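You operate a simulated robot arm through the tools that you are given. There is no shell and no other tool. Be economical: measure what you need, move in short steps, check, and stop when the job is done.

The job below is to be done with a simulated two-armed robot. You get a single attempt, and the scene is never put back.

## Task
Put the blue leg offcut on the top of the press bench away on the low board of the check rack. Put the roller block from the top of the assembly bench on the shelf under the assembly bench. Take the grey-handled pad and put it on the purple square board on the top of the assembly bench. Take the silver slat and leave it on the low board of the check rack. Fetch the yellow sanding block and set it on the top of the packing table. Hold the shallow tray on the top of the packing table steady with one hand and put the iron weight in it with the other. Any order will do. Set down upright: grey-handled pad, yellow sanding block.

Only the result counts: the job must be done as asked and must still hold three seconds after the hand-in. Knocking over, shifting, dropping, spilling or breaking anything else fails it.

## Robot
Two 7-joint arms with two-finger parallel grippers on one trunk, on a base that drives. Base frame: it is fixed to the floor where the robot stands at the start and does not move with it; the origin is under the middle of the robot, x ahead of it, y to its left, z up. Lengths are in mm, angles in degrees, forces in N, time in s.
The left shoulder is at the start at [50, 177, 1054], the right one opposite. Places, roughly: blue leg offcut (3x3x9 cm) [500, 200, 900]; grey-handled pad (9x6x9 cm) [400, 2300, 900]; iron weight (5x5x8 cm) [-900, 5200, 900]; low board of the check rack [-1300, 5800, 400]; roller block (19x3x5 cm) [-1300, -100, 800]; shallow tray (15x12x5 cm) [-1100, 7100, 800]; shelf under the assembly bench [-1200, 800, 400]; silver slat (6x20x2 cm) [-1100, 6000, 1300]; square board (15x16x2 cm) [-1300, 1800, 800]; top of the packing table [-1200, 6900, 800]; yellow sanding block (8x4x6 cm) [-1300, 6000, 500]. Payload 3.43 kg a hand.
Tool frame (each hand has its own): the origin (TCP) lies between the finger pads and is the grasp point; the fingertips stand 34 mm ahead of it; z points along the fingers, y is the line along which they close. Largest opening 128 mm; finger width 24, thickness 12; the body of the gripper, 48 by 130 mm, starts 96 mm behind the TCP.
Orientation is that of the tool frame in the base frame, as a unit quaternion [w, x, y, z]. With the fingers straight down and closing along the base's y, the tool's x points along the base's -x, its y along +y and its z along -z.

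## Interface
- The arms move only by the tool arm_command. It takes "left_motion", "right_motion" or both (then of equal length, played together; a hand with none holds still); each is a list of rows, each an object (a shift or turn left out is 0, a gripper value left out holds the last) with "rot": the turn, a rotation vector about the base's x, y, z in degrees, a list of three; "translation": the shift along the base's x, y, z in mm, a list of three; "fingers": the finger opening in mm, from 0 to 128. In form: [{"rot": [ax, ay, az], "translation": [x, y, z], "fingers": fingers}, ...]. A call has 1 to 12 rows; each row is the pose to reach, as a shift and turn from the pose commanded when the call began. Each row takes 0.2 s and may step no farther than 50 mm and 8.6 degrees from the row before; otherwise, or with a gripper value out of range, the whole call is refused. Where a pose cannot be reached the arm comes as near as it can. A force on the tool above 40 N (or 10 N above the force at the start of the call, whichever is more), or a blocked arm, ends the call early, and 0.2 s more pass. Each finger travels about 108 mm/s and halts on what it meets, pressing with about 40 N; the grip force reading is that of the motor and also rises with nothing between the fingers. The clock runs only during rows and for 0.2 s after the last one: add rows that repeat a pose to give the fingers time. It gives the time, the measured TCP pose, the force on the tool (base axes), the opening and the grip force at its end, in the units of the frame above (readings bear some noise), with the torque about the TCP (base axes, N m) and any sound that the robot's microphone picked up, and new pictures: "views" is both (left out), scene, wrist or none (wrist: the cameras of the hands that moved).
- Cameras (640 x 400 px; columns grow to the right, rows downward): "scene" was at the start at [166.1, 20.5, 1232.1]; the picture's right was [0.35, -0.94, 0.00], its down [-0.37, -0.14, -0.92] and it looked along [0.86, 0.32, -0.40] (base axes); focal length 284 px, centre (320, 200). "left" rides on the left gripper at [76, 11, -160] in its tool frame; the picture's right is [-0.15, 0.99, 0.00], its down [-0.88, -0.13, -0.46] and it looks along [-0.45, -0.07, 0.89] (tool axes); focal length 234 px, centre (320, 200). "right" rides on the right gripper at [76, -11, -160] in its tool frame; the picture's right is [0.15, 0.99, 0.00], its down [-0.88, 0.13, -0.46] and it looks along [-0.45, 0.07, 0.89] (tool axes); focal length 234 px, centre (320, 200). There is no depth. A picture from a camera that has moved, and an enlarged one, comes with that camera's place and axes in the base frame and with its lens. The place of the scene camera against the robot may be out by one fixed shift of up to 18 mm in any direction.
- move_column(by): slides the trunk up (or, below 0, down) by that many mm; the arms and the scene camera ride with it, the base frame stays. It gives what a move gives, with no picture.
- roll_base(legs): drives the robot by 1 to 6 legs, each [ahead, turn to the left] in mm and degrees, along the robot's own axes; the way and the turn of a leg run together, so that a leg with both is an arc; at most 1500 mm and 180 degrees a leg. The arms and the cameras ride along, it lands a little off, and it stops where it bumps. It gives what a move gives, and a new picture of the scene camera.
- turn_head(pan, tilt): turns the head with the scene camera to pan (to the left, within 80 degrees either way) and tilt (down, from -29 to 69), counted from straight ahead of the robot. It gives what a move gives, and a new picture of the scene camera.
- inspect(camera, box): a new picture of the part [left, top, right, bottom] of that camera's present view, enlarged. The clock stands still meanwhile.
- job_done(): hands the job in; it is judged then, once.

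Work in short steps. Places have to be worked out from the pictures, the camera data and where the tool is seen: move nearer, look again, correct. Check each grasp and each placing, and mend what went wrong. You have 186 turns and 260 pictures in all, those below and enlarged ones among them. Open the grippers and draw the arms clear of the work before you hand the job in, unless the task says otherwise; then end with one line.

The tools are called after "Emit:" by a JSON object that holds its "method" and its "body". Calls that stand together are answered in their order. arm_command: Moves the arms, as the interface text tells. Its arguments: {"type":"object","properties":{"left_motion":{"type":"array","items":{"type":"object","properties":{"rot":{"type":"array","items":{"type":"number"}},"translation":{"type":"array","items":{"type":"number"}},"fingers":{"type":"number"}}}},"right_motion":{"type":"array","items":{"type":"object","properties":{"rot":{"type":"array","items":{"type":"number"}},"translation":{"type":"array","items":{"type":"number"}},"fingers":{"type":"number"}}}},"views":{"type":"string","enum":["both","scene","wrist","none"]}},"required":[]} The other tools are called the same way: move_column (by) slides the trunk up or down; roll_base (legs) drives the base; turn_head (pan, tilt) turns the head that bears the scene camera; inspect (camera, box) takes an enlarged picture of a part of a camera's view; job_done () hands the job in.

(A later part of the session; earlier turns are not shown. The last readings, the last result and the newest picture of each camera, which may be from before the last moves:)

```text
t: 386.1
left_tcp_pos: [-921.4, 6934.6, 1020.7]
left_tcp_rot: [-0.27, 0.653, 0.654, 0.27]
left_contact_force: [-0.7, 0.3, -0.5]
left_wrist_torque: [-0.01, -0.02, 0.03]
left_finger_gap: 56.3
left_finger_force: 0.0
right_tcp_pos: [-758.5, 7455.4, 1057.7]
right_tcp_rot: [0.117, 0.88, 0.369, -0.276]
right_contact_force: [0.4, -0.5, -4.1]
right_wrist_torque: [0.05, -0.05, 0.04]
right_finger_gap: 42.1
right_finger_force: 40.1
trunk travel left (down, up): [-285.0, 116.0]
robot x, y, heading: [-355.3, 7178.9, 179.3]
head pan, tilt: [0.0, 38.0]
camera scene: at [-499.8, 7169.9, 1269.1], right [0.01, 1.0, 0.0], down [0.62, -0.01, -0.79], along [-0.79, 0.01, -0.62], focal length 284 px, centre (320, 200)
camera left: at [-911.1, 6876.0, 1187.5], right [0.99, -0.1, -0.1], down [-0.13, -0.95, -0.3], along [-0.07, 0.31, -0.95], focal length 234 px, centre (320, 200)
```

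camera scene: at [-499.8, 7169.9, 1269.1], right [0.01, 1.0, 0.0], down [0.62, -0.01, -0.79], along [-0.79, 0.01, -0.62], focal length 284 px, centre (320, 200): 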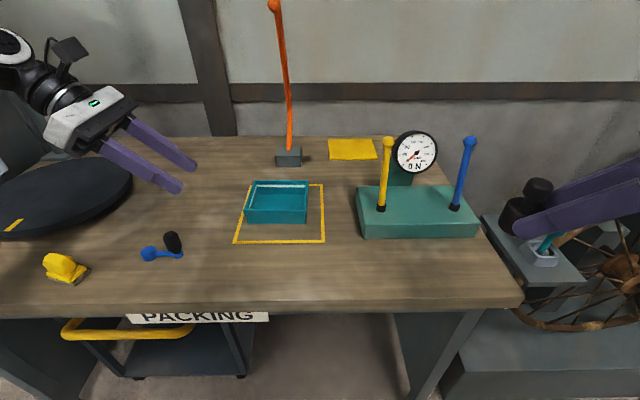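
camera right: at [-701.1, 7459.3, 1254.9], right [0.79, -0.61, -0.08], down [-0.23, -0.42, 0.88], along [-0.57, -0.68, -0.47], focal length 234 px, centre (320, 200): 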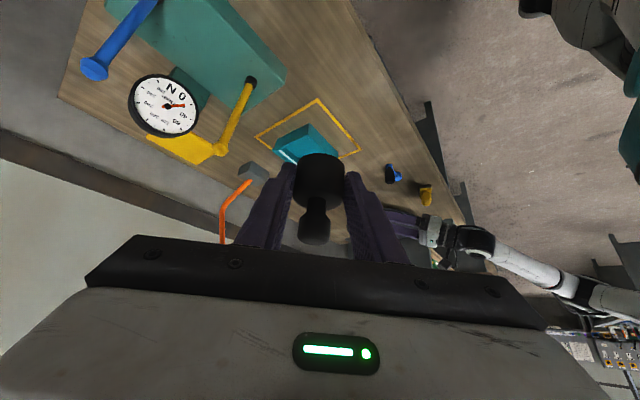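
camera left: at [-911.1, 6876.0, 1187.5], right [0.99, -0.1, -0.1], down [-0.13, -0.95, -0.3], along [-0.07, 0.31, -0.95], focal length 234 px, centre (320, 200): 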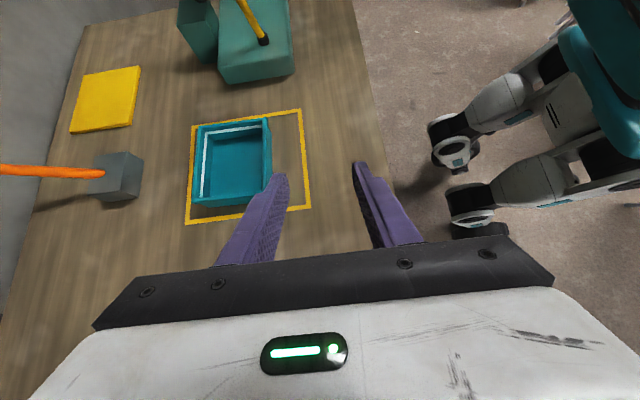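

The pose was reached cleanly, and I can see the tray's front wall at x≈-1012. I'll move to a pre-grip point above it and check.

Emit:
{"method": "arm_command", "body": {"left_motion": [{"translation": [-30, 15, -25]}, {"translation": [-60, 35, -55]}, {"translation": [-85, 50, -90]}, {"translation": [-91, 58, -115]}, {"translation": [-91, 58, -115]}], "views": "both"}}

```text
t: 387.3
left_tcp_pos: [-1005.1, 6994.1, 905.8]
left_tcp_rot: [-0.27, 0.653, 0.654, 0.268]
left_contact_force: [-0.9, -0.1, 0.3]
left_wrist_torque: [-0.02, -0.01, -0.04]
left_finger_gap: 56.1
left_finger_force: 0.0
left hand out of reach, approached as far as the arm can: row 4, 5
right_tcp_pos: [-758.6, 7455.9, 1057.1]
right_tcp_rot: [0.119, 0.879, 0.37, -0.275]
right_contact_force: [-0.5, 0.1, -3.6]
right_wrist_torque: [0.05, -0.07, 0.0]
right_finger_gap: 42.0
right_finger_force: 40.1
trunk travel left (down, up): [-285.0, 116.0]
robot x, y, heading: [-353.8, 7176.0, 179.5]
head pan, tilt: [0.0, 38.0]
camera scene: at [-499.8, 7170.3, 1269.1], right [0.01, 1.0, 0.0], down [0.62, -0.01, -0.79], along [-0.79, 0.01, -0.62], focal length 284 px, centre (320, 200)
camera left: at [-993.5, 6936.2, 1072.7], right [0.99, -0.1, -0.1], down [-0.13, -0.95, -0.3], along [-0.07, 0.31, -0.95], focal length 234 px, centre (320, 200)
```

scene: 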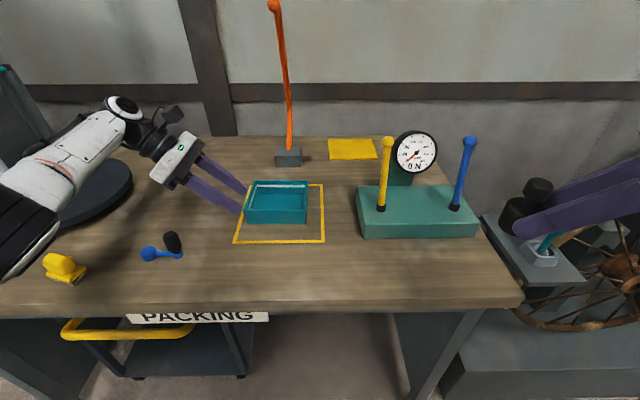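
left: 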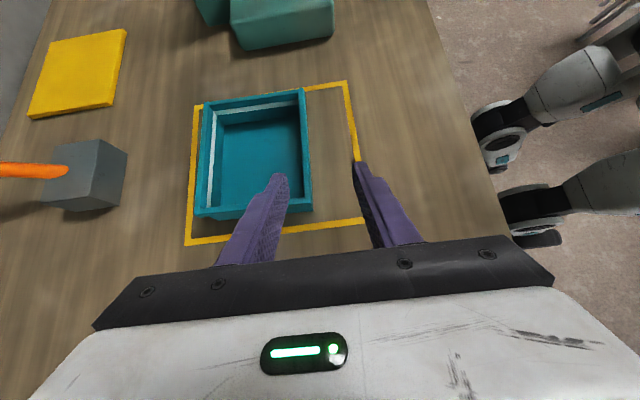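

The view is good, but the arm is at the edge of its reach. I'll roll the base 90 mm closer, compensate with the arm, and end over the front wall at x≈-1014.

Emit:
{"method": "roll_base", "body": {"legs": [[90, 0]]}}

Emit:
{"method": "arm_command", "body": {"left_motion": [{"translation": [40, 0, 0]}, {"translation": [80, 0, 0]}, {"translation": [82, 3, -3]}, {"translation": [82, 3, -3]}], "views": "wrist"}}

```text
t: 388.4
left_tcp_pos: [-1096.5, 6996.3, 905.4]
left_tcp_rot: [-0.27, 0.653, 0.654, 0.27]
left_contact_force: [-0.4, -0.1, -0.7]
left_wrist_torque: [0.02, 0.02, -0.03]
left_finger_gap: 56.1
left_finger_force: 0.1
right_tcp_pos: [-849.3, 7456.1, 1056.5]
right_tcp_rot: [0.118, 0.879, 0.369, -0.276]
right_contact_force: [-1.1, 0.0, -4.4]
right_wrist_torque: [0.03, -0.07, 0.03]
right_finger_gap: 41.9
right_finger_force: 40.5
trunk travel left (down, up): [-285.0, 116.0]
robot x, y, heading: [-442.1, 7182.4, 179.5]
head pan, tilt: [0.0, 38.0]
camera scene: at [-590.7, 7171.2, 1268.9], right [0.01, 1.0, 0.0], down [0.62, -0.01, -0.79], along [-0.79, 0.01, -0.62], focal length 284 px, centre (320, 200)
```

scene: 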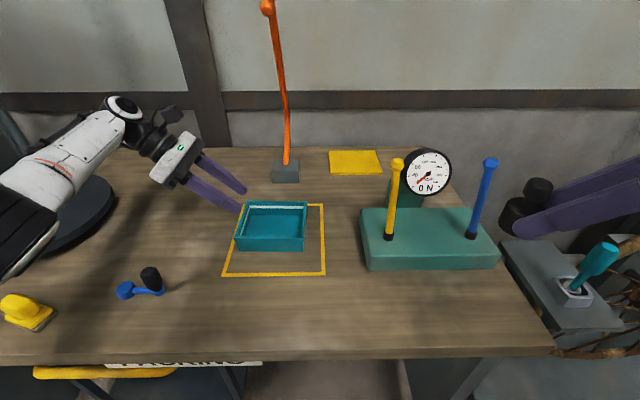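

```text
t: 389.4
left_tcp_pos: [-1012.5, 6998.5, 901.8]
left_tcp_rot: [-0.27, 0.653, 0.654, 0.27]
left_contact_force: [-0.5, -0.3, 0.3]
left_wrist_torque: [0.03, 0.01, 0.03]
left_finger_gap: 56.1
left_finger_force: 0.1
right_tcp_pos: [-848.8, 7455.3, 1057.5]
right_tcp_rot: [0.118, 0.88, 0.369, -0.275]
right_contact_force: [1.0, -0.8, -2.7]
right_wrist_torque: [0.05, -0.07, -0.01]
right_finger_gap: 41.9
right_finger_force: 40.2
trunk travel left (down, up): [-285.0, 116.0]
robot x, y, heading: [-444.2, 7182.8, 179.2]
head pan, tilt: [0.0, 38.0]
camera left: at [-1002.2, 6939.9, 1068.8], right [0.99, -0.1, -0.1], down [-0.13, -0.95, -0.3], along [-0.07, 0.31, -0.95], focal length 234 px, centre (320, 200)
```

left: 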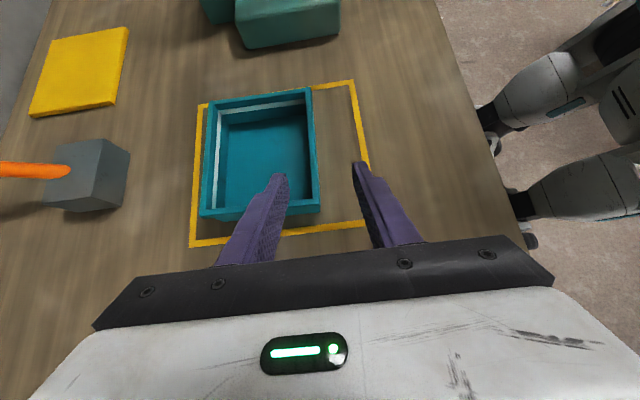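

The front wall lies between the fingers. I'll advance 43 mm along the approach, then close gently on the wall.

Emit:
{"method": "arm_command", "body": {"left_motion": [{"translation": [-2, 15, -15]}, {"translation": [-3, 30, -30]}, {"translation": [-3, 43, -43]}, {"translation": [-3, 43, -43], "fingers": 30}, {"translation": [-3, 43, -43], "fingers": 14}, {"translation": [-3, 43, -43], "fingers": 2}, {"translation": [-3, 43, -43], "fingers": 2}], "views": "both"}}

```text
t: 391.0
left_tcp_pos: [-1016.1, 7042.0, 860.4]
left_tcp_rot: [-0.271, 0.653, 0.654, 0.27]
left_contact_force: [0.3, 0.5, 0.1]
left_wrist_torque: [0.14, -0.02, 0.13]
left_finger_gap: 2.7
left_finger_force: 36.9
right_tcp_pos: [-848.7, 7457.1, 1057.5]
right_tcp_rot: [0.118, 0.88, 0.369, -0.276]
right_contact_force: [-0.7, -0.5, -3.3]
right_wrist_torque: [0.05, -0.05, 0.02]
right_finger_gap: 41.8
right_finger_force: 40.2
trunk travel left (down, up): [-285.0, 116.0]
robot x, y, heading: [-444.9, 7178.7, 179.4]
head pan, tilt: [0.0, 38.0]
camera scene: at [-589.9, 7171.2, 1269.1], right [0.01, 1.0, 0.0], down [0.62, -0.01, -0.79], along [-0.79, 0.01, -0.62], focal length 284 px, centre (320, 200)
camera left: at [-1004.9, 6983.2, 1026.5], right [0.99, -0.1, -0.1], down [-0.13, -0.95, -0.3], along [-0.07, 0.31, -0.95], focal length 234 px, centre (320, 200)
```

scene: 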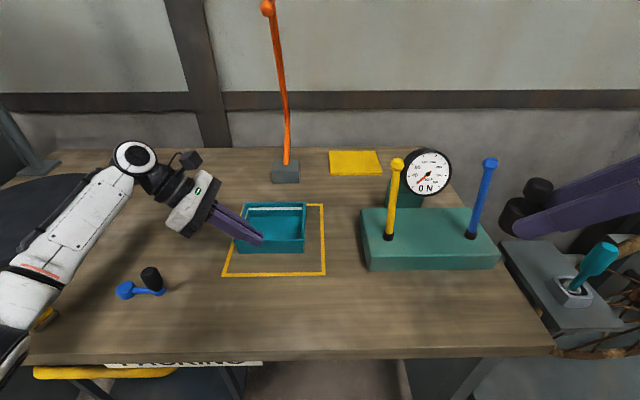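
left: 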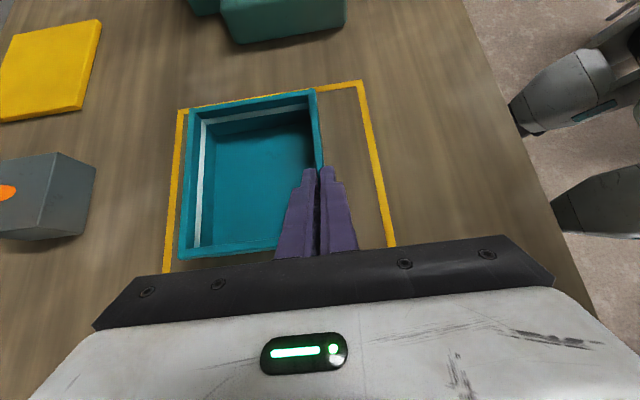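

The left fingers hold the front wall (2.7 mm gap, about 37 N). Now I'll bring the weight across with the right hand, staying in front of the gauge board, and square its yaw.

Emit:
{"method": "arm_command", "body": {"right_motion": [{"translation": [0, -31, 0], "rot": [0, 0, -3.6]}, {"translation": [0, -62, 0], "rot": [0, 0, -7.2]}, {"translation": [0, -93, 0], "rot": [0, 0, -10.8]}, {"translation": [0, -124, 0], "rot": [0, 0, -14.4]}, {"translation": [0, -155, 0], "rot": [0, 0, -18]}, {"translation": [0, -186, 0], "rot": [0, 0, -21.6]}, {"translation": [0, -217, 0], "rot": [0, 0, -25.2]}, {"translation": [0, -248, 0], "rot": [0, 0, -28.8]}, {"translation": [0, -279, 0], "rot": [0, 0, -32.4]}, {"translation": [0, -310, 0], "rot": [0, 0, -36]}, {"translation": [0, -340, 0], "rot": [0, 0, -40]}, {"translation": [-20, -370, 0], "rot": [0, 0, -43]}], "views": "both"}}

```text
t: 393.6
left_tcp_pos: [-1014.8, 7041.9, 860.0]
left_tcp_rot: [-0.27, 0.654, 0.654, 0.27]
left_contact_force: [2.5, 0.0, 3.0]
left_wrist_torque: [-0.23, -0.04, 0.09]
left_finger_gap: 2.6
left_finger_force: 37.5
right_tcp_pos: [-836.5, 7278.0, 1082.0]
right_tcp_rot: [0.012, 0.953, 0.035, -0.3]
right_contact_force: [0.5, 0.9, -3.1]
right_wrist_torque: [0.01, -0.08, 0.0]
right_finger_gap: 42.2
right_finger_force: 40.1
right hand out of reach, approached as far as the arm can: row 8, 9, 10, 11, 12
trunk travel left (down, up): [-285.0, 116.0]
robot x, y, heading: [-441.6, 7179.0, 179.3]
head pan, tilt: [0.0, 38.0]
camera scene: at [-589.4, 7171.4, 1269.1], right [0.01, 1.0, 0.0], down [0.62, -0.01, -0.79], along [-0.79, 0.01, -0.62], focal length 284 px, centre (320, 200)
camera right: at [-683.3, 7301.7, 1169.0], right [0.19, -0.98, -0.08], down [-0.45, -0.16, 0.88], along [-0.87, -0.13, -0.47], focal length 234 px, centre (320, 200)
```

scene: 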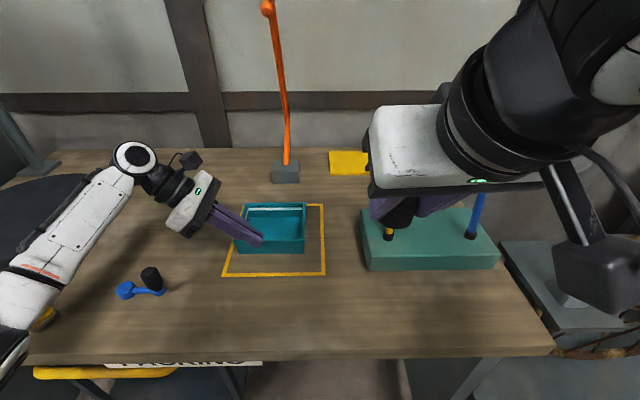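
right: 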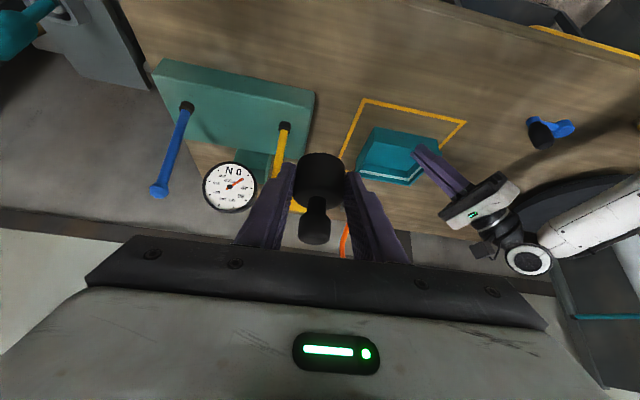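

The right arm can't come that far inward square-on, so I'll keep a 45° inward yaw instead. To make room inside the tray, I'll first shift the left grip 15 mm further left along the wall.

Emit:
{"method": "arm_command", "body": {"left_motion": [{"fingers": 12}, {"fingers": 16}, {"translation": [0, -8, 4], "fingers": 16}, {"translation": [0, -15, 4], "fingers": 16}, {"translation": [0, -15, 2], "fingers": 8}, {"translation": [0, -15, 2], "fingers": 1}, {"translation": [0, -15, 2], "fingers": 1}], "right_motion": [{"translation": [0, 0, 0], "rot": [0, 0, 6]}, {"translation": [-5, -20, -10], "rot": [0, 0, 12]}, {"translation": [-15, -45, -20], "rot": [0, 0, 18]}, {"translation": [-25, -75, -30], "rot": [0, 0, 24]}, {"translation": [-40, -105, -35], "rot": [0, 0, 30]}, {"translation": [-60, -135, -35], "rot": [0, 0, 36]}, {"translation": [-80, -160, -35], "rot": [0, 0, 42]}], "views": "both"}}

```text
t: 395.2
left_tcp_pos: [-1017.0, 7027.0, 862.1]
left_tcp_rot: [-0.271, 0.653, 0.654, 0.269]
left_contact_force: [0.4, -0.7, 3.8]
left_wrist_torque: [0.26, -0.07, 0.04]
left_finger_gap: 2.5
left_finger_force: 37.0
right_tcp_pos: [-867.9, 7190.8, 1031.2]
right_tcp_rot: [0.107, 0.893, 0.334, -0.281]
right_contact_force: [0.5, -0.9, -3.2]
right_wrist_torque: [0.07, -0.05, -0.02]
right_finger_gap: 42.1
right_finger_force: 40.6
right hand out of reach, approached as far as the arm can: row 4, 5, 6, 7
trunk travel left (down, up): [-285.0, 116.0]
robot x, y, heading: [-446.7, 7181.7, 179.3]
head pan, tilt: [0.0, 38.0]
camera scene: at [-589.4, 7171.2, 1269.2], right [0.01, 1.0, 0.0], down [0.62, -0.01, -0.79], along [-0.79, 0.01, -0.62], focal length 284 px, centre (320, 200)
camera right: at [-757.0, 7301.1, 1118.8], right [0.74, -0.67, -0.08], down [-0.26, -0.4, 0.88], along [-0.62, -0.63, -0.47], focal length 234 px, centre (320, 200)
camera left: at [-1004.5, 6967.8, 1029.5], right [0.99, -0.1, -0.11], down [-0.13, -0.95, -0.3], along [-0.07, 0.31, -0.95], focal length 234 px, centre (320, 200)
```

scene: 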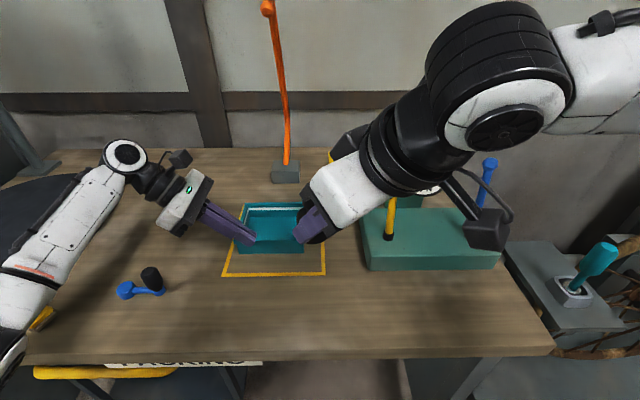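
right: 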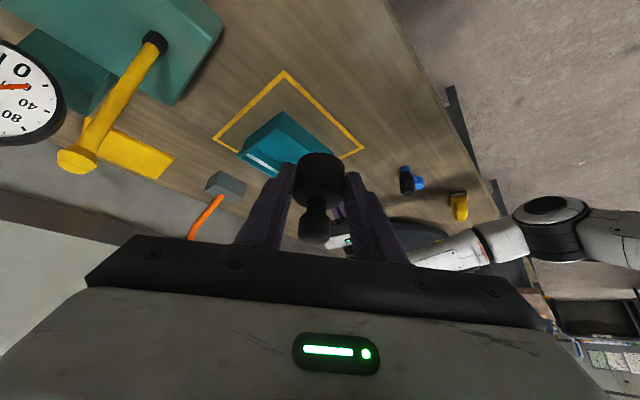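
left: 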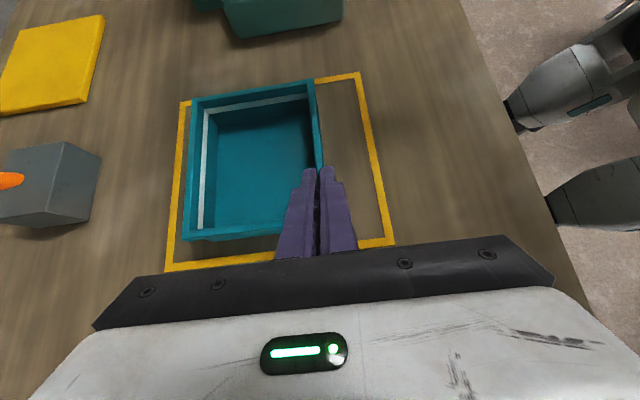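

The left grip is re-set. I'll continue the right hand forward and inward to above the tray.

Emit:
{"method": "arm_command", "body": {"right_motion": [{"translation": [-40, 0, 0]}, {"translation": [-80, -5, 0]}, {"translation": [-120, -15, -5]}, {"translation": [-150, -35, -10]}, {"translation": [-175, -60, -20]}, {"translation": [-190, -85, -35]}, {"translation": [-195, -90, -50]}, {"translation": [-195, -90, -50]}], "views": "both"}}

```text
t: 397.0
left_tcp_pos: [-1016.3, 7028.1, 863.1]
left_tcp_rot: [-0.271, 0.654, 0.654, 0.268]
left_contact_force: [-0.4, 0.2, 8.2]
left_wrist_torque: [0.35, 0.0, -0.01]
left_finger_gap: 2.6
left_finger_force: 36.8
right_tcp_pos: [-987.0, 7231.6, 1000.5]
right_tcp_rot: [0.107, 0.894, 0.332, -0.281]
right_contact_force: [-0.2, 0.5, -2.5]
right_wrist_torque: [0.05, -0.03, 0.02]
right_finger_gap: 42.0
right_finger_force: 40.1
right hand out of reach, approached as far as the arm can: row 1, 2, 3, 4, 5, 6, 7, 8
trunk travel left (down, up): [-285.0, 116.0]
robot x, y, heading: [-441.3, 7182.6, 179.3]
head pan, tilt: [0.0, 38.0]
camera scene: at [-589.5, 7171.3, 1269.2], right [0.01, 1.0, 0.0], down [0.62, -0.01, -0.79], along [-0.79, 0.01, -0.62], focal length 284 px, centre (320, 200)
camera right: at [-877.8, 7341.0, 1087.7], right [0.74, -0.67, -0.08], down [-0.27, -0.4, 0.88], along [-0.62, -0.63, -0.47], focal length 234 px, centre (320, 200)
```

scene: 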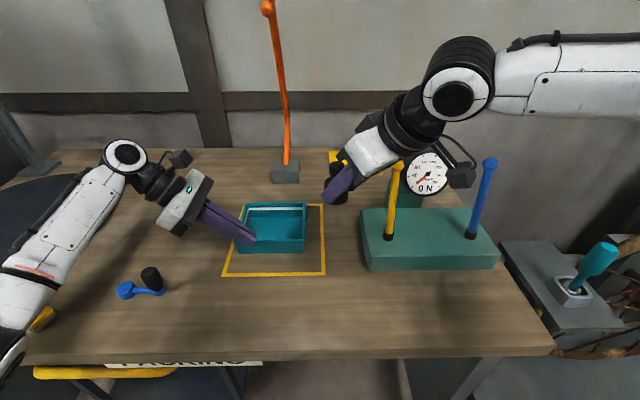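
right: 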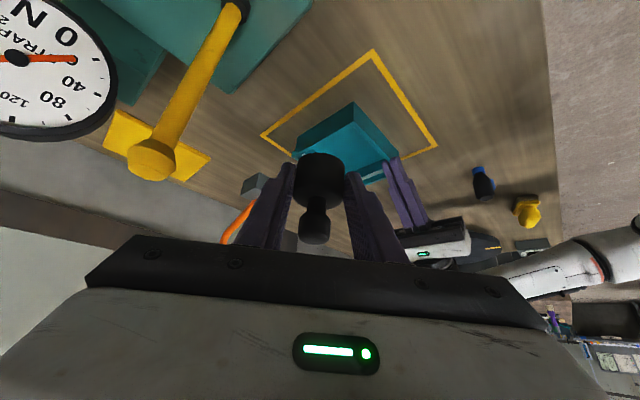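

The right arm needs the base further toward -y. I'll release the tray, raise both hands, and shift the base about 190 mm to -y before re-gripping.

Emit:
{"method": "arm_command", "body": {"left_motion": [{"fingers": 30}, {"fingers": 56}, {"translation": [0, -25, 25]}, {"translation": [0, -55, 55]}, {"translation": [0, -75, 90]}, {"translation": [0, -75, 110]}, {"translation": [0, -75, 110]}], "right_motion": [{"translation": [10, 0, 30]}, {"translation": [40, 0, 60]}, {"translation": [80, 0, 80]}, {"translation": [120, 0, 90]}, {"translation": [150, 0, 90]}, {"translation": [170, 0, 90]}, {"translation": [170, 0, 90]}], "views": "scene"}}

Emit:
{"method": "roll_base", "body": {"legs": [[-220, 0], [0, 40], [300, 0], [0, -40]]}}

```text
t: 398.6
left_tcp_pos: [-1016.3, 6951.7, 971.9]
left_tcp_rot: [-0.27, 0.653, 0.654, 0.27]
left_contact_force: [0.6, 0.8, 1.1]
left_wrist_torque: [0.02, 0.01, 0.02]
left_finger_gap: 56.0
left_finger_force: 0.0
right_tcp_pos: [-817.9, 7232.2, 1091.5]
right_tcp_rot: [0.107, 0.894, 0.331, -0.281]
right_contact_force: [-0.3, 0.3, -2.8]
right_wrist_torque: [0.1, -0.06, -0.03]
right_finger_gap: 41.8
right_finger_force: 39.6
trunk travel left (down, up): [-285.0, 116.0]
robot x, y, heading: [-442.8, 7181.6, 179.2]
head pan, tilt: [0.0, 38.0]
camera scene: at [-590.0, 7171.0, 1269.1], right [0.01, 1.0, 0.0], down [0.62, -0.01, -0.79], along [-0.79, 0.01, -0.62], focal length 284 px, centre (320, 200)
```

scene: 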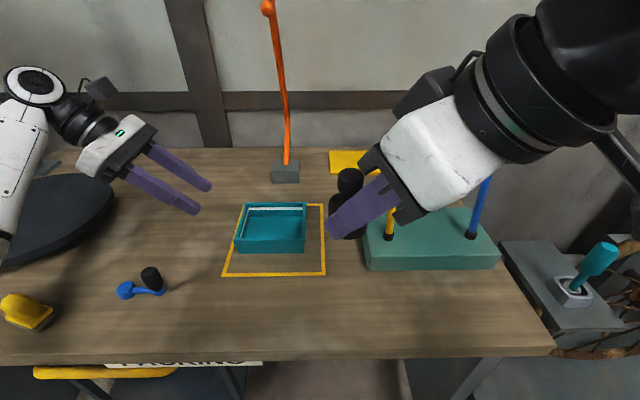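

```text
t: 405.7
left_tcp_pos: [-1027.0, 6763.3, 972.6]
left_tcp_rot: [-0.269, 0.656, 0.652, 0.27]
left_contact_force: [-0.3, 0.2, 0.1]
left_wrist_torque: [0.02, -0.01, 0.0]
left_finger_gap: 56.1
left_finger_force: 0.0
right_tcp_pos: [-825.6, 7042.6, 1092.0]
right_tcp_rot: [0.105, 0.896, 0.328, -0.281]
right_contact_force: [0.4, 0.3, -3.4]
right_wrist_torque: [0.01, -0.07, 0.03]
right_finger_gap: 42.0
right_finger_force: 39.7
trunk travel left (down, up): [-285.0, 116.0]
robot x, y, heading: [-452.6, 6986.9, 178.8]
head pan, tilt: [0.0, 38.0]
camera scene: at [-599.9, 6980.5, 1269.1], right [0.02, 1.0, 0.0], down [0.62, -0.01, -0.79], along [-0.79, 0.02, -0.62], focal length 284 px, centre (320, 200)
```

scene: 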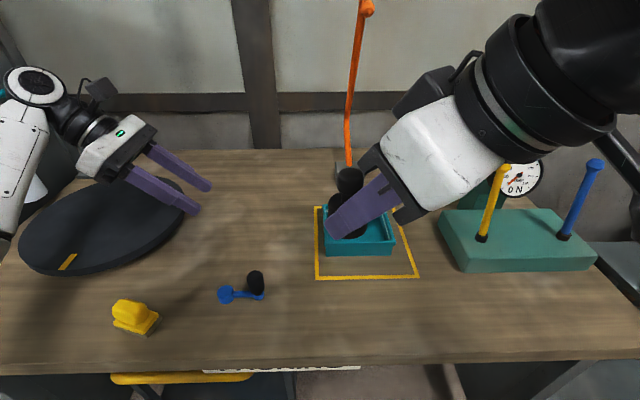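

The tray is undisturbed. I'll bring the left hand back over the front wall from this stance.

Emit:
{"method": "arm_command", "body": {"left_motion": [{"translation": [3, 45, 0]}, {"translation": [6, 90, 0]}, {"translation": [9, 135, 0]}, {"translation": [11, 180, -10]}, {"translation": [12, 215, -40]}, {"translation": [12, 232, -68]}, {"translation": [12, 232, -68]}], "views": "wrist"}}

```text
t: 407.3
left_tcp_pos: [-1015.8, 6995.7, 904.7]
left_tcp_rot: [-0.269, 0.656, 0.651, 0.271]
left_contact_force: [0.5, 0.3, -0.4]
left_wrist_torque: [0.04, 0.02, 0.02]
left_finger_gap: 56.2
left_finger_force: 0.2
right_tcp_pos: [-824.7, 7042.4, 1091.0]
right_tcp_rot: [0.104, 0.896, 0.328, -0.281]
right_contact_force: [-1.0, -0.4, -3.6]
right_wrist_torque: [0.04, -0.1, -0.03]
right_finger_gap: 42.0
right_finger_force: 40.4
trunk travel left (down, up): [-285.0, 116.0]
robot x, y, heading: [-452.9, 6987.4, 178.9]
head pan, tilt: [0.0, 38.0]
camera left: at [-1004.7, 6936.9, 1071.1], right [0.99, -0.11, -0.1], down [-0.14, -0.94, -0.3], along [-0.07, 0.31, -0.95], focal length 234 px, centre (320, 200)
```

left: 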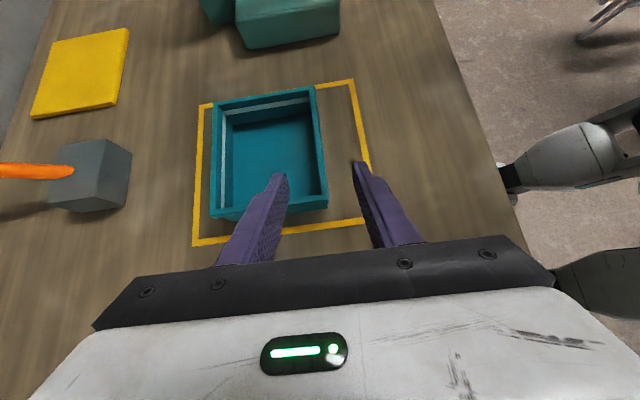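

The wall is centred between the fingers. I'll advance and close on it again.

Emit:
{"method": "arm_command", "body": {"left_motion": [{"translation": [0, 12, -15]}, {"translation": [0, 24, -30]}, {"translation": [0, 34, -42]}, {"translation": [0, 34, -42], "fingers": 30}, {"translation": [0, 34, -42], "fingers": 14}, {"translation": [0, 34, -42], "fingers": 1}, {"translation": [0, 34, -42], "fingers": 1}], "right_motion": [{"translation": [0, 0, 0]}, {"translation": [-15, 10, 0]}, {"translation": [-40, 20, -5]}, {"translation": [-70, 30, -15]}, {"translation": [-100, 40, -25]}, {"translation": [-130, 48, -35]}, {"translation": [-160, 55, -45]}], "views": "both"}}

```text
t: 408.9
left_tcp_pos: [-1015.4, 7030.9, 863.3]
left_tcp_rot: [-0.27, 0.655, 0.652, 0.27]
left_contact_force: [-0.6, -0.1, 0.2]
left_wrist_torque: [0.32, 0.04, 0.14]
left_finger_gap: 2.5
left_finger_force: 37.1
right_tcp_pos: [-985.3, 7096.6, 1046.2]
right_tcp_rot: [0.106, 0.895, 0.33, -0.28]
right_contact_force: [0.0, -0.2, -3.4]
right_wrist_torque: [0.05, -0.04, -0.01]
right_finger_gap: 42.1
right_finger_force: 40.0
trunk travel left (down, up): [-285.0, 116.0]
robot x, y, heading: [-452.5, 6985.0, 178.8]
head pan, tilt: [0.0, 38.0]
camera scene: at [-600.2, 6980.2, 1269.1], right [0.02, 1.0, 0.0], down [0.62, -0.01, -0.79], along [-0.79, 0.02, -0.62], focal length 284 px, centre (320, 200)
camera right: at [-874.9, 7205.2, 1134.2], right [0.73, -0.68, -0.08], down [-0.27, -0.4, 0.88], along [-0.62, -0.62, -0.47], focal length 234 px, centre (320, 200)
camera left: at [-1004.8, 6970.9, 1029.4], right [0.99, -0.11, -0.1], down [-0.14, -0.94, -0.3], along [-0.07, 0.31, -0.95], focal length 234 px, centre (320, 200)
```

scene: 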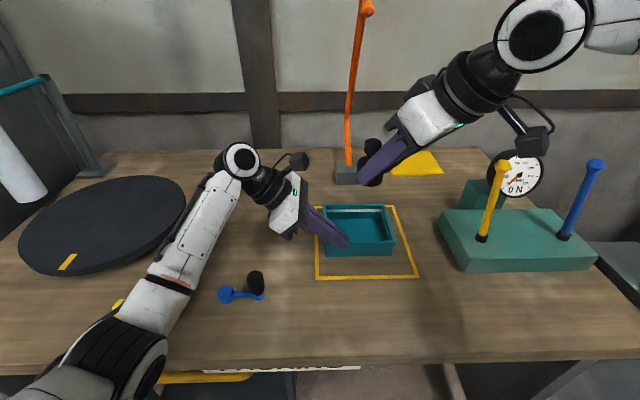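
right: 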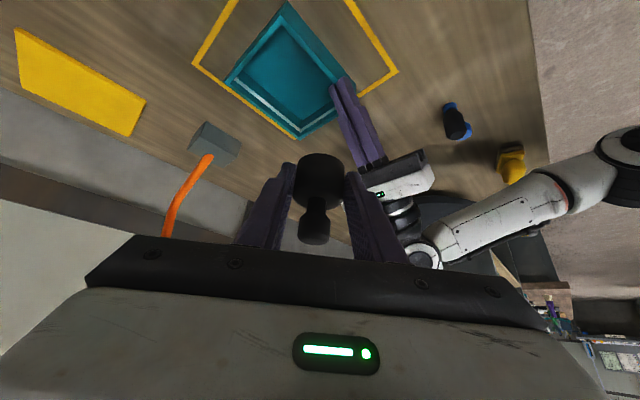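
left: 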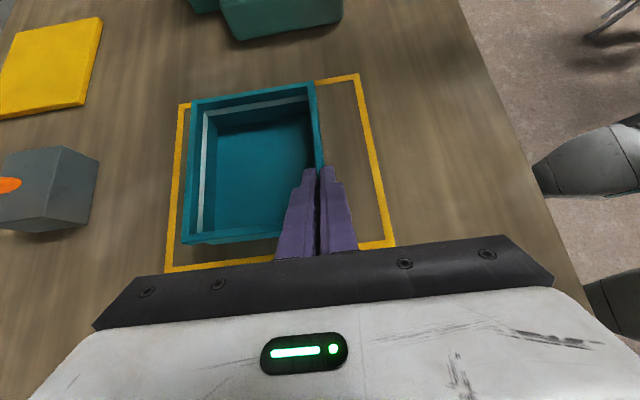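

No reach trouble now. I'll reduce the right yaw to about 15° and bring the weight over the free side of the tray.

Emit:
{"method": "arm_command", "body": {"right_motion": [{"translation": [-20, -3, -10], "rot": [0, 0, -6.5]}, {"translation": [-45, -5, -25], "rot": [0, 0, -13]}, {"translation": [-70, -7, -45], "rot": [0, 0, -19.5]}, {"translation": [-85, -9, -70], "rot": [0, 0, -26]}, {"translation": [-85, -9, -95], "rot": [0, 0, -26]}, {"translation": [-85, -9, -95], "rot": [0, 0, -26]}], "views": "both"}}

Emit:
{"method": "inspect", "body": {"camera": "left", "box": [0, 0, 640, 400]}}

```text
t: 410.3
left_tcp_pos: [-1015.2, 7030.2, 862.4]
left_tcp_rot: [-0.27, 0.656, 0.651, 0.271]
left_contact_force: [-0.9, 0.4, 0.6]
left_wrist_torque: [0.14, 0.04, 0.03]
left_finger_gap: 2.2
left_finger_force: 37.5
right_tcp_pos: [-1047.7, 7119.2, 958.8]
right_tcp_rot: [0.04, 0.946, 0.119, -0.298]
right_contact_force: [0.1, 0.4, -3.6]
right_wrist_torque: [0.0, -0.08, -0.03]
right_finger_gap: 42.0
right_finger_force: 40.3
right hand out of reach, approached as far as the arm can: row 3, 4, 5, 6
trunk travel left (down, up): [-285.0, 116.0]
robot x, y, heading: [-452.5, 6990.8, 178.6]
head pan, tilt: [0.0, 38.0]
camera scene: at [-600.1, 6980.3, 1269.1], right [0.02, 1.0, 0.0], down [0.62, -0.01, -0.79], along [-0.79, 0.02, -0.62], focal length 284 px, centre (320, 200)
camera right: at [-900.7, 7167.7, 1047.0], right [0.36, -0.93, -0.08], down [-0.41, -0.24, 0.88], along [-0.83, -0.29, -0.47], focal length 234 px, centre (320, 200)
```

scene: 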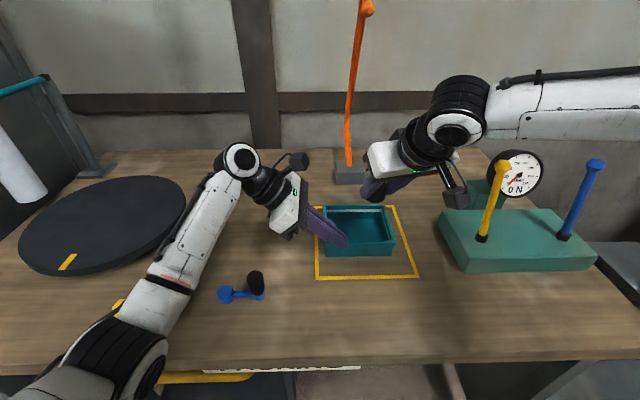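
right: 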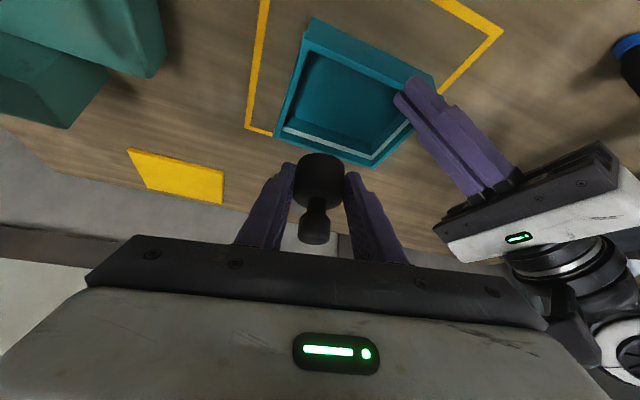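

```text
1.00 times, centred on (320, 200) of left
camera zoom: at [-1004.7, 6971.0, 1029.4], right [0.99, -0.11, -0.1], down [-0.14, -0.94, -0.3], along [-0.07, 0.31, -0.95], focal length 234 px, centre (320, 200)
```

zoom: 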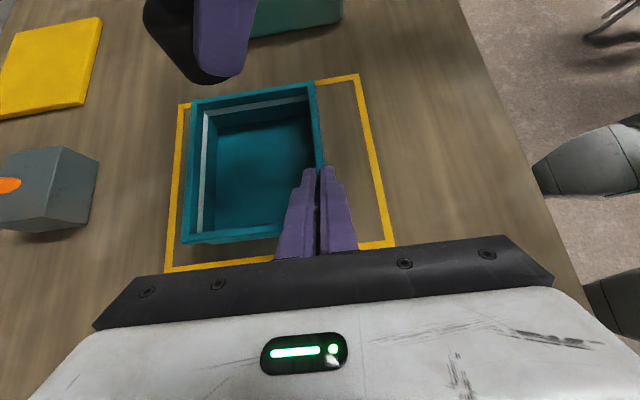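

Slightly short with so little yaw. I'll use about 32° of yaw and move the rest of the way over the tray.

Emit:
{"method": "arm_command", "body": {"right_motion": [{"translation": [-3, -6, 0], "rot": [0, 0, 6]}, {"translation": [-8, -14, 0], "rot": [0, 0, 12]}, {"translation": [-15, -22, 0], "rot": [0, 0, 18]}, {"translation": [-22, -28, -10], "rot": [0, 0, 18]}, {"translation": [-22, -28, -20], "rot": [0, 0, 18]}, {"translation": [-22, -28, -20], "rot": [0, 0, 18]}], "views": "wrist"}}

Emit:
{"method": "inspect", "body": {"camera": "left", "box": [0, 0, 640, 400]}}

```text
t: 411.7
left_tcp_pos: [-1015.9, 7029.7, 862.9]
left_tcp_rot: [-0.269, 0.656, 0.651, 0.27]
left_contact_force: [-0.7, 0.3, 1.1]
left_wrist_torque: [0.04, -0.01, 0.05]
left_finger_gap: 2.6
left_finger_force: 37.0
right_tcp_pos: [-1055.3, 7104.2, 945.3]
right_tcp_rot: [0.086, 0.916, 0.266, -0.287]
right_contact_force: [0.3, -0.6, -4.1]
right_wrist_torque: [0.06, -0.07, 0.04]
right_finger_gap: 41.7
right_finger_force: 39.6
right hand out of reach, approached as far as the arm can: row 3, 4, 5, 6
trunk travel left (down, up): [-285.0, 116.0]
robot x, y, heading: [-451.1, 6986.0, 179.1]
head pan, tilt: [0.0, 38.0]
camera right: at [-931.6, 7196.9, 1032.7], right [0.63, -0.77, -0.08], down [-0.32, -0.35, 0.88], along [-0.71, -0.53, -0.47], focal length 234 px, centre (320, 200)
```

right: 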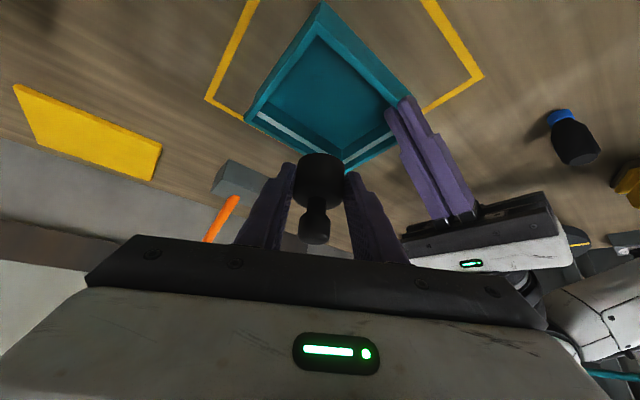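

```text
1.00 times, centred on (320, 200) of left
camera zoom: at [-1004.6, 6970.9, 1029.4], right [0.99, -0.11, -0.1], down [-0.14, -0.94, -0.3], along [-0.07, 0.31, -0.95], focal length 234 px, centre (320, 200)
```

zoom: 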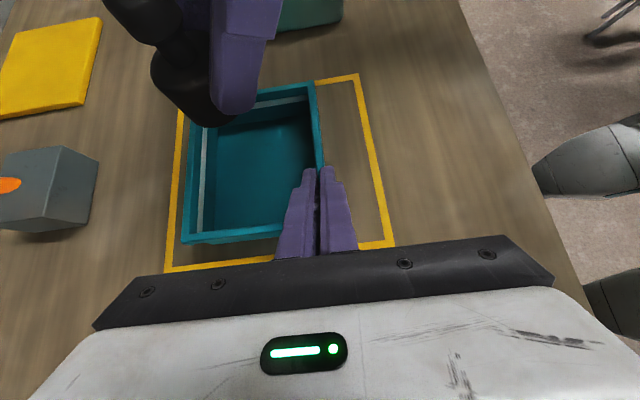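

The weight is over the tray's far right corner. With 45° yaw the fingers fit cleanly, so I'll rotate 13° more, nudge, and lower partway.

Emit:
{"method": "arm_command", "body": {"right_motion": [{"translation": [-2, -3, 0], "rot": [0, 0, 6.5]}, {"translation": [-5, -8, 0], "rot": [0, 0, 13]}, {"translation": [-5, -8, -15], "rot": [0, 0, 13]}, {"translation": [-5, -8, -30], "rot": [0, 0, 13]}, {"translation": [-5, -8, -30], "rot": [0, 0, 13]}], "views": "wrist"}}

Emit:
{"method": "inspect", "body": {"camera": "left", "box": [120, 0, 440, 200]}}

```text
t: 412.9
left_tcp_pos: [-1015.8, 7029.9, 862.5]
left_tcp_rot: [-0.269, 0.656, 0.651, 0.271]
left_contact_force: [-0.9, 0.7, 1.7]
left_wrist_torque: [0.04, -0.03, 0.02]
left_finger_gap: 2.6
left_finger_force: 37.1
right_tcp_pos: [-1051.4, 7106.0, 919.7]
right_tcp_rot: [0.118, 0.881, 0.367, -0.276]
right_contact_force: [0.8, -0.2, -3.3]
right_wrist_torque: [0.1, -0.05, 0.02]
right_finger_gap: 41.8
right_finger_force: 40.1
right hand out of reach, approached as far as the arm can: row 2, 3, 4, 5
trunk travel left (down, up): [-285.0, 116.0]
robot x, y, heading: [-454.1, 6989.6, 179.0]
head pan, tilt: [0.0, 38.0]
camera right: at [-950.3, 7223.7, 1007.5], right [0.79, -0.61, -0.08], down [-0.23, -0.42, 0.88], along [-0.57, -0.67, -0.47], focal length 234 px, centre (320, 200)
```

right: 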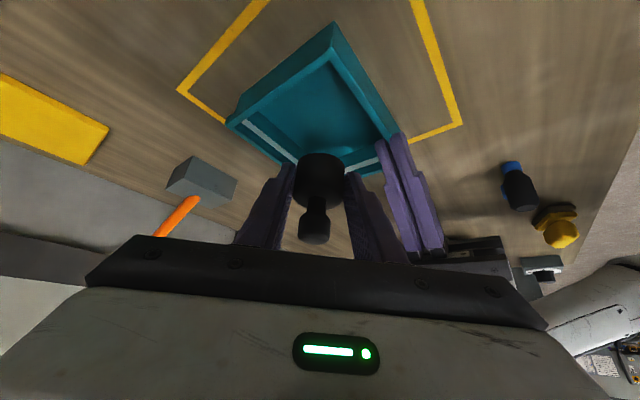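

```text
2.00 times, centred on (280, 100) of left
camera zoom: at [-1004.6, 6970.9, 1029.4], right [0.99, -0.11, -0.1], down [-0.14, -0.94, -0.3], along [-0.07, 0.31, -0.95], focal length 468 px, centre (400, 400)
```

zoom: 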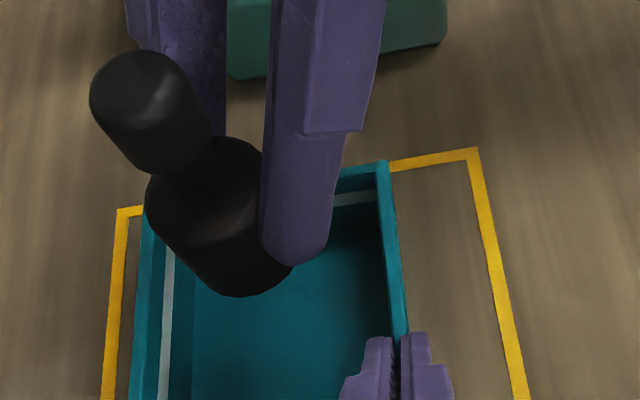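

The weight's base is well inside the tray, but the far finger would graze the right wall's rim. I'll loosen the left hand briefly, turn the base 2° left (moving the weight about 20 mm to -y), then re-grip.

Emit:
{"method": "arm_command", "body": {"left_motion": [{"fingers": 14}, {"fingers": 22}, {"translation": [0, 0, 10], "fingers": 22}, {"translation": [0, 0, 14], "fingers": 22}], "views": "none"}}

Emit:
{"method": "roll_base", "body": {"legs": [[0, 2]]}}

Emit:
{"method": "inspect", "body": {"camera": "left", "box": [120, 0, 440, 200]}}

```text
t: 413.9
left_tcp_pos: [-1014.3, 7029.2, 876.5]
left_tcp_rot: [-0.269, 0.656, 0.652, 0.27]
left_contact_force: [0.3, 0.5, -0.5]
left_wrist_torque: [-0.02, 0.0, -0.03]
left_finger_gap: 22.2
left_finger_force: 0.0
right_tcp_pos: [-1052.0, 7105.8, 919.5]
right_tcp_rot: [0.118, 0.88, 0.368, -0.276]
right_contact_force: [0.8, 0.3, -3.6]
right_wrist_torque: [0.08, -0.08, 0.0]
right_finger_gap: 42.0
right_finger_force: 39.5
trunk travel left (down, up): [-285.0, 116.0]
robot x, y, heading: [-454.7, 6987.6, 178.8]
head pan, tilt: [0.0, 38.0]
```

```text
t: 414.7
left_tcp_pos: [-1016.4, 7010.3, 877.4]
left_tcp_rot: [-0.274, 0.644, 0.663, 0.266]
left_contact_force: [-0.5, -0.4, 0.3]
left_wrist_torque: [0.0, -0.03, 0.01]
left_finger_gap: 21.9
left_finger_force: 0.0
right_tcp_pos: [-1055.2, 7083.8, 920.3]
right_tcp_rot: [0.122, 0.874, 0.383, -0.274]
right_contact_force: [-0.7, -0.3, -3.9]
right_wrist_torque: [0.03, -0.06, 0.01]
right_finger_gap: 42.1
right_finger_force: 40.0
trunk travel left (down, up): [-285.0, 116.0]
robot x, y, heading: [-454.0, 6986.2, -179.3]
head pan, tilt: [0.0, 38.0]
camera scene: at [-600.1, 6974.3, 1269.1], right [-0.01, 1.0, 0.0], down [0.62, 0.01, -0.79], along [-0.79, -0.01, -0.62], focal length 284 px, centre (320, 200)
```

scene: 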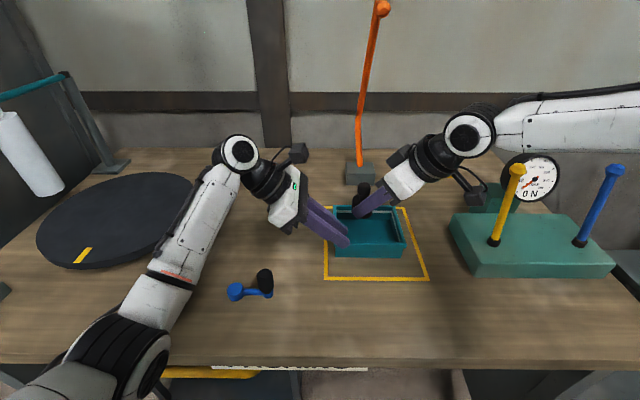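

```text
2.00 times, centred on (280, 100) of left
camera zoom: at [-1003.7, 6951.4, 1043.1], right [0.99, -0.07, -0.1], down [-0.1, -0.95, -0.3], along [-0.08, 0.31, -0.95], focal length 468 px, centre (400, 400)
```

zoom: 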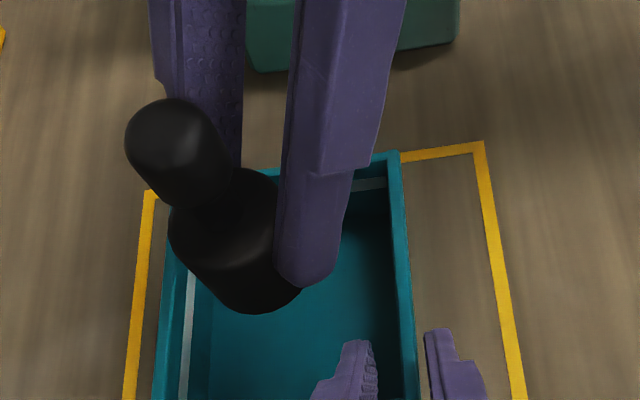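

The weight now has room on all sides. I'll close the left fingers on the wall again, slightly higher so they clear the left rim, then lower the weight.

Emit:
{"method": "arm_command", "body": {"left_motion": [{"translation": [1, 2, -6], "fingers": 12}, {"translation": [1, 2, -6], "fingers": 1}, {"translation": [1, 2, -6], "fingers": 1}, {"translation": [1, 2, -6], "fingers": 1}, {"translation": [1, 2, -6], "fingers": 1}, {"translation": [1, 2, -6], "fingers": 1}], "right_motion": [{}, {}, {"translation": [0, 0, -12]}, {"translation": [0, 0, -24]}, {"translation": [0, 0, -34]}, {"translation": [0, 0, -34]}], "views": "wrist"}}

```text
t: 416.1
left_tcp_pos: [-1015.2, 7012.1, 869.9]
left_tcp_rot: [-0.274, 0.644, 0.663, 0.265]
left_contact_force: [-2.1, 0.5, 2.2]
left_wrist_torque: [-0.09, 0.01, -0.13]
left_finger_gap: 2.4
left_finger_force: 37.3
right_tcp_pos: [-1047.7, 7091.9, 891.6]
right_tcp_rot: [0.122, 0.873, 0.383, -0.275]
right_contact_force: [0.6, -0.6, -3.5]
right_wrist_torque: [0.06, -0.04, -0.01]
right_finger_gap: 41.9
right_finger_force: 39.4
right hand out of reach, approached as far as the arm can: row 3, 4, 5, 6
trunk travel left (down, up): [-285.0, 116.0]
robot x, y, heading: [-449.8, 6987.3, -179.2]
head pan, tilt: [0.0, 38.0]
camera right: at [-950.1, 7213.9, 978.6], right [0.81, -0.58, -0.08], down [-0.22, -0.42, 0.88], along [-0.55, -0.69, -0.47], focal length 234 px, centre (320, 200)
camera left: at [-1002.7, 6953.8, 1037.2], right [0.99, -0.07, -0.1], down [-0.1, -0.95, -0.3], along [-0.08, 0.31, -0.95], focal length 234 px, centre (320, 200)
```

right: 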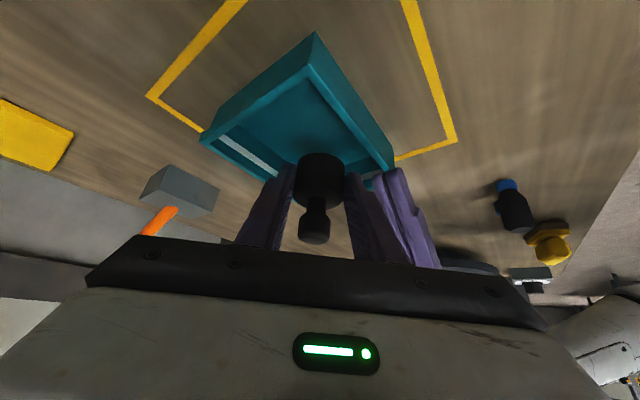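
left: 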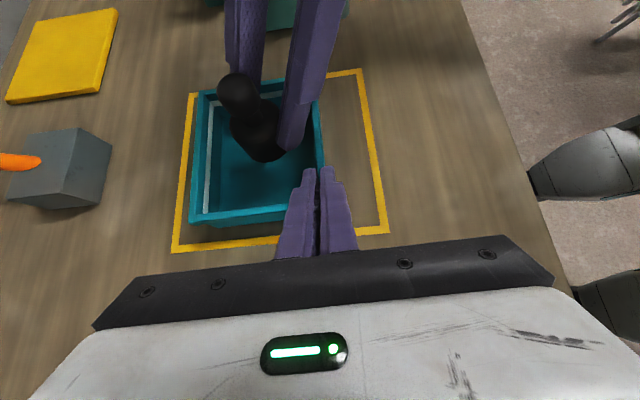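

As the right arm lowers, its reach limit pushes it toward the front wall, so I'll lower with the trunk instead. The left hand loosens and rises 60 mm, and the right hand returns to its good position.

Emit:
{"method": "arm_command", "body": {"left_motion": [{"fingers": 14}, {"fingers": 24}, {"translation": [0, 0, 20], "fingers": 24}, {"translation": [0, 0, 42], "fingers": 24}, {"translation": [0, 0, 62], "fingers": 24}, {"translation": [0, 0, 62], "fingers": 24}], "right_motion": [{}, {}, {"translation": [-3, -3, 12]}, {"translation": [-7, -8, 28]}, {"translation": [-10, -10, 28]}, {"translation": [-10, -10, 28]}], "views": "none"}}

Emit:
{"method": "move_column", "body": {"by": -45}}

Emit:
{"method": "inspect", "body": {"camera": "left", "box": [120, 0, 440, 200]}}

```text
t: 417.5
left_tcp_pos: [-1015.9, 7012.5, 932.8]
left_tcp_rot: [-0.274, 0.644, 0.663, 0.266]
left_contact_force: [1.1, 0.2, 0.3]
left_wrist_torque: [0.01, 0.02, -0.02]
left_finger_gap: 24.4
left_finger_force: 0.1
right_tcp_pos: [-1054.9, 7083.8, 919.7]
right_tcp_rot: [0.122, 0.874, 0.383, -0.275]
right_contact_force: [-0.5, 0.0, -2.6]
right_wrist_torque: [0.07, -0.02, -0.01]
right_finger_gap: 42.1
right_finger_force: 40.2
trunk travel left (down, up): [-285.0, 116.0]
robot x, y, heading: [-456.4, 6987.9, -179.6]
head pan, tilt: [0.0, 38.0]
```

```text
t: 418.4
left_tcp_pos: [-1015.1, 7013.8, 887.3]
left_tcp_rot: [-0.275, 0.644, 0.663, 0.266]
left_contact_force: [0.0, -0.9, 0.3]
left_wrist_torque: [-0.01, 0.0, 0.0]
left_finger_gap: 24.2
left_finger_force: 0.0
right_tcp_pos: [-1054.4, 7085.1, 875.6]
right_tcp_rot: [0.122, 0.874, 0.383, -0.275]
right_contact_force: [0.5, 0.2, -4.3]
right_wrist_torque: [0.1, -0.03, 0.01]
right_finger_gap: 41.8
right_finger_force: 39.9
trunk travel left (down, up): [-240.0, 161.0]
robot x, y, heading: [-456.1, 6986.7, -179.0]
head pan, tilt: [0.0, 38.0]
```

```text
2.00 times, centred on (280, 100) of left
camera zoom: at [-1002.5, 6953.8, 1054.5], right [0.99, -0.07, -0.1], down [-0.1, -0.95, -0.3], along [-0.08, 0.31, -0.95], focal length 468 px, centre (400, 400)
```

zoom: 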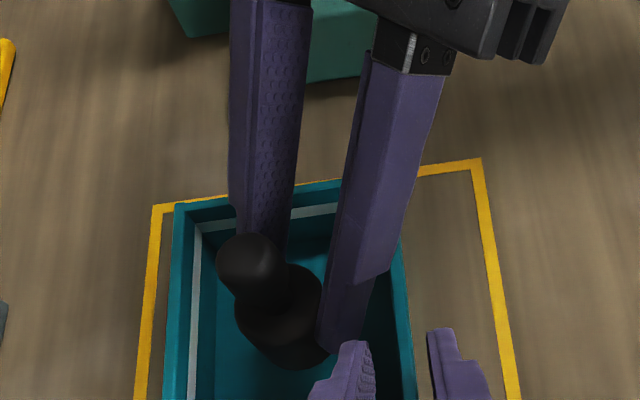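

The weight is inside the tray, nearly at the floor. I'll lower the trunk 17 mm more, then close the left fingers on the wall.

Emit:
{"method": "move_column", "body": {"by": -17}}

Emit:
{"method": "arm_command", "body": {"left_motion": [{"fingers": 12}, {"fingers": 1}, {"fingers": 1}, {"fingers": 1}], "views": "wrist"}}

```text
t: 419.0
left_tcp_pos: [-1014.9, 7012.9, 870.2]
left_tcp_rot: [-0.275, 0.644, 0.663, 0.265]
left_contact_force: [0.0, -0.2, 0.6]
left_wrist_torque: [-0.04, -0.01, 0.0]
left_finger_gap: 24.0
left_finger_force: 0.1
right_tcp_pos: [-1055.0, 7084.7, 858.7]
right_tcp_rot: [0.122, 0.874, 0.382, -0.275]
right_contact_force: [0.2, -0.4, -4.1]
right_wrist_torque: [0.05, -0.07, 0.02]
right_finger_gap: 41.9
right_finger_force: 40.2
trunk travel left (down, up): [-223.0, 178.0]
robot x, y, heading: [-455.3, 6989.9, -179.3]
head pan, tilt: [0.0, 38.0]
```

```text
t: 420.0
left_tcp_pos: [-1015.4, 7012.8, 870.8]
left_tcp_rot: [-0.274, 0.644, 0.662, 0.266]
left_contact_force: [0.2, 0.2, -0.3]
left_wrist_torque: [0.09, 0.0, -0.06]
left_finger_gap: 2.5
left_finger_force: 37.1
right_tcp_pos: [-1056.4, 7083.1, 857.8]
right_tcp_rot: [0.122, 0.874, 0.383, -0.274]
right_contact_force: [-0.5, 0.5, -3.1]
right_wrist_torque: [0.05, -0.06, -0.02]
right_finger_gap: 42.3
right_finger_force: 40.4
trunk travel left (down, up): [-223.0, 178.0]
robot x, y, heading: [-449.1, 6989.1, -179.2]
head pan, tilt: [0.0, 38.0]
camera left: at [-1002.6, 6953.9, 1037.4], right [0.99, -0.07, -0.1], down [-0.1, -0.95, -0.3], along [-0.08, 0.31, -0.95], focal length 234 px, centre (320, 200)
```

left: 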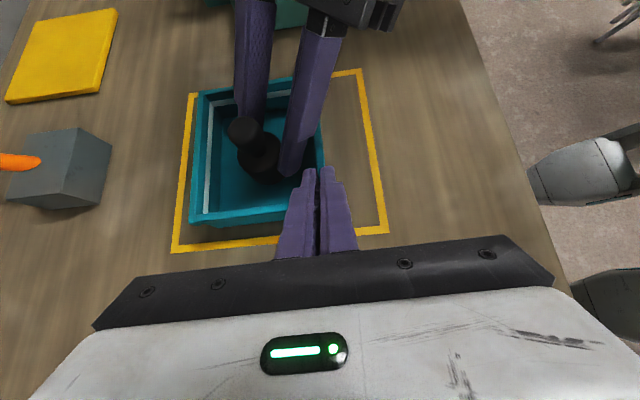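

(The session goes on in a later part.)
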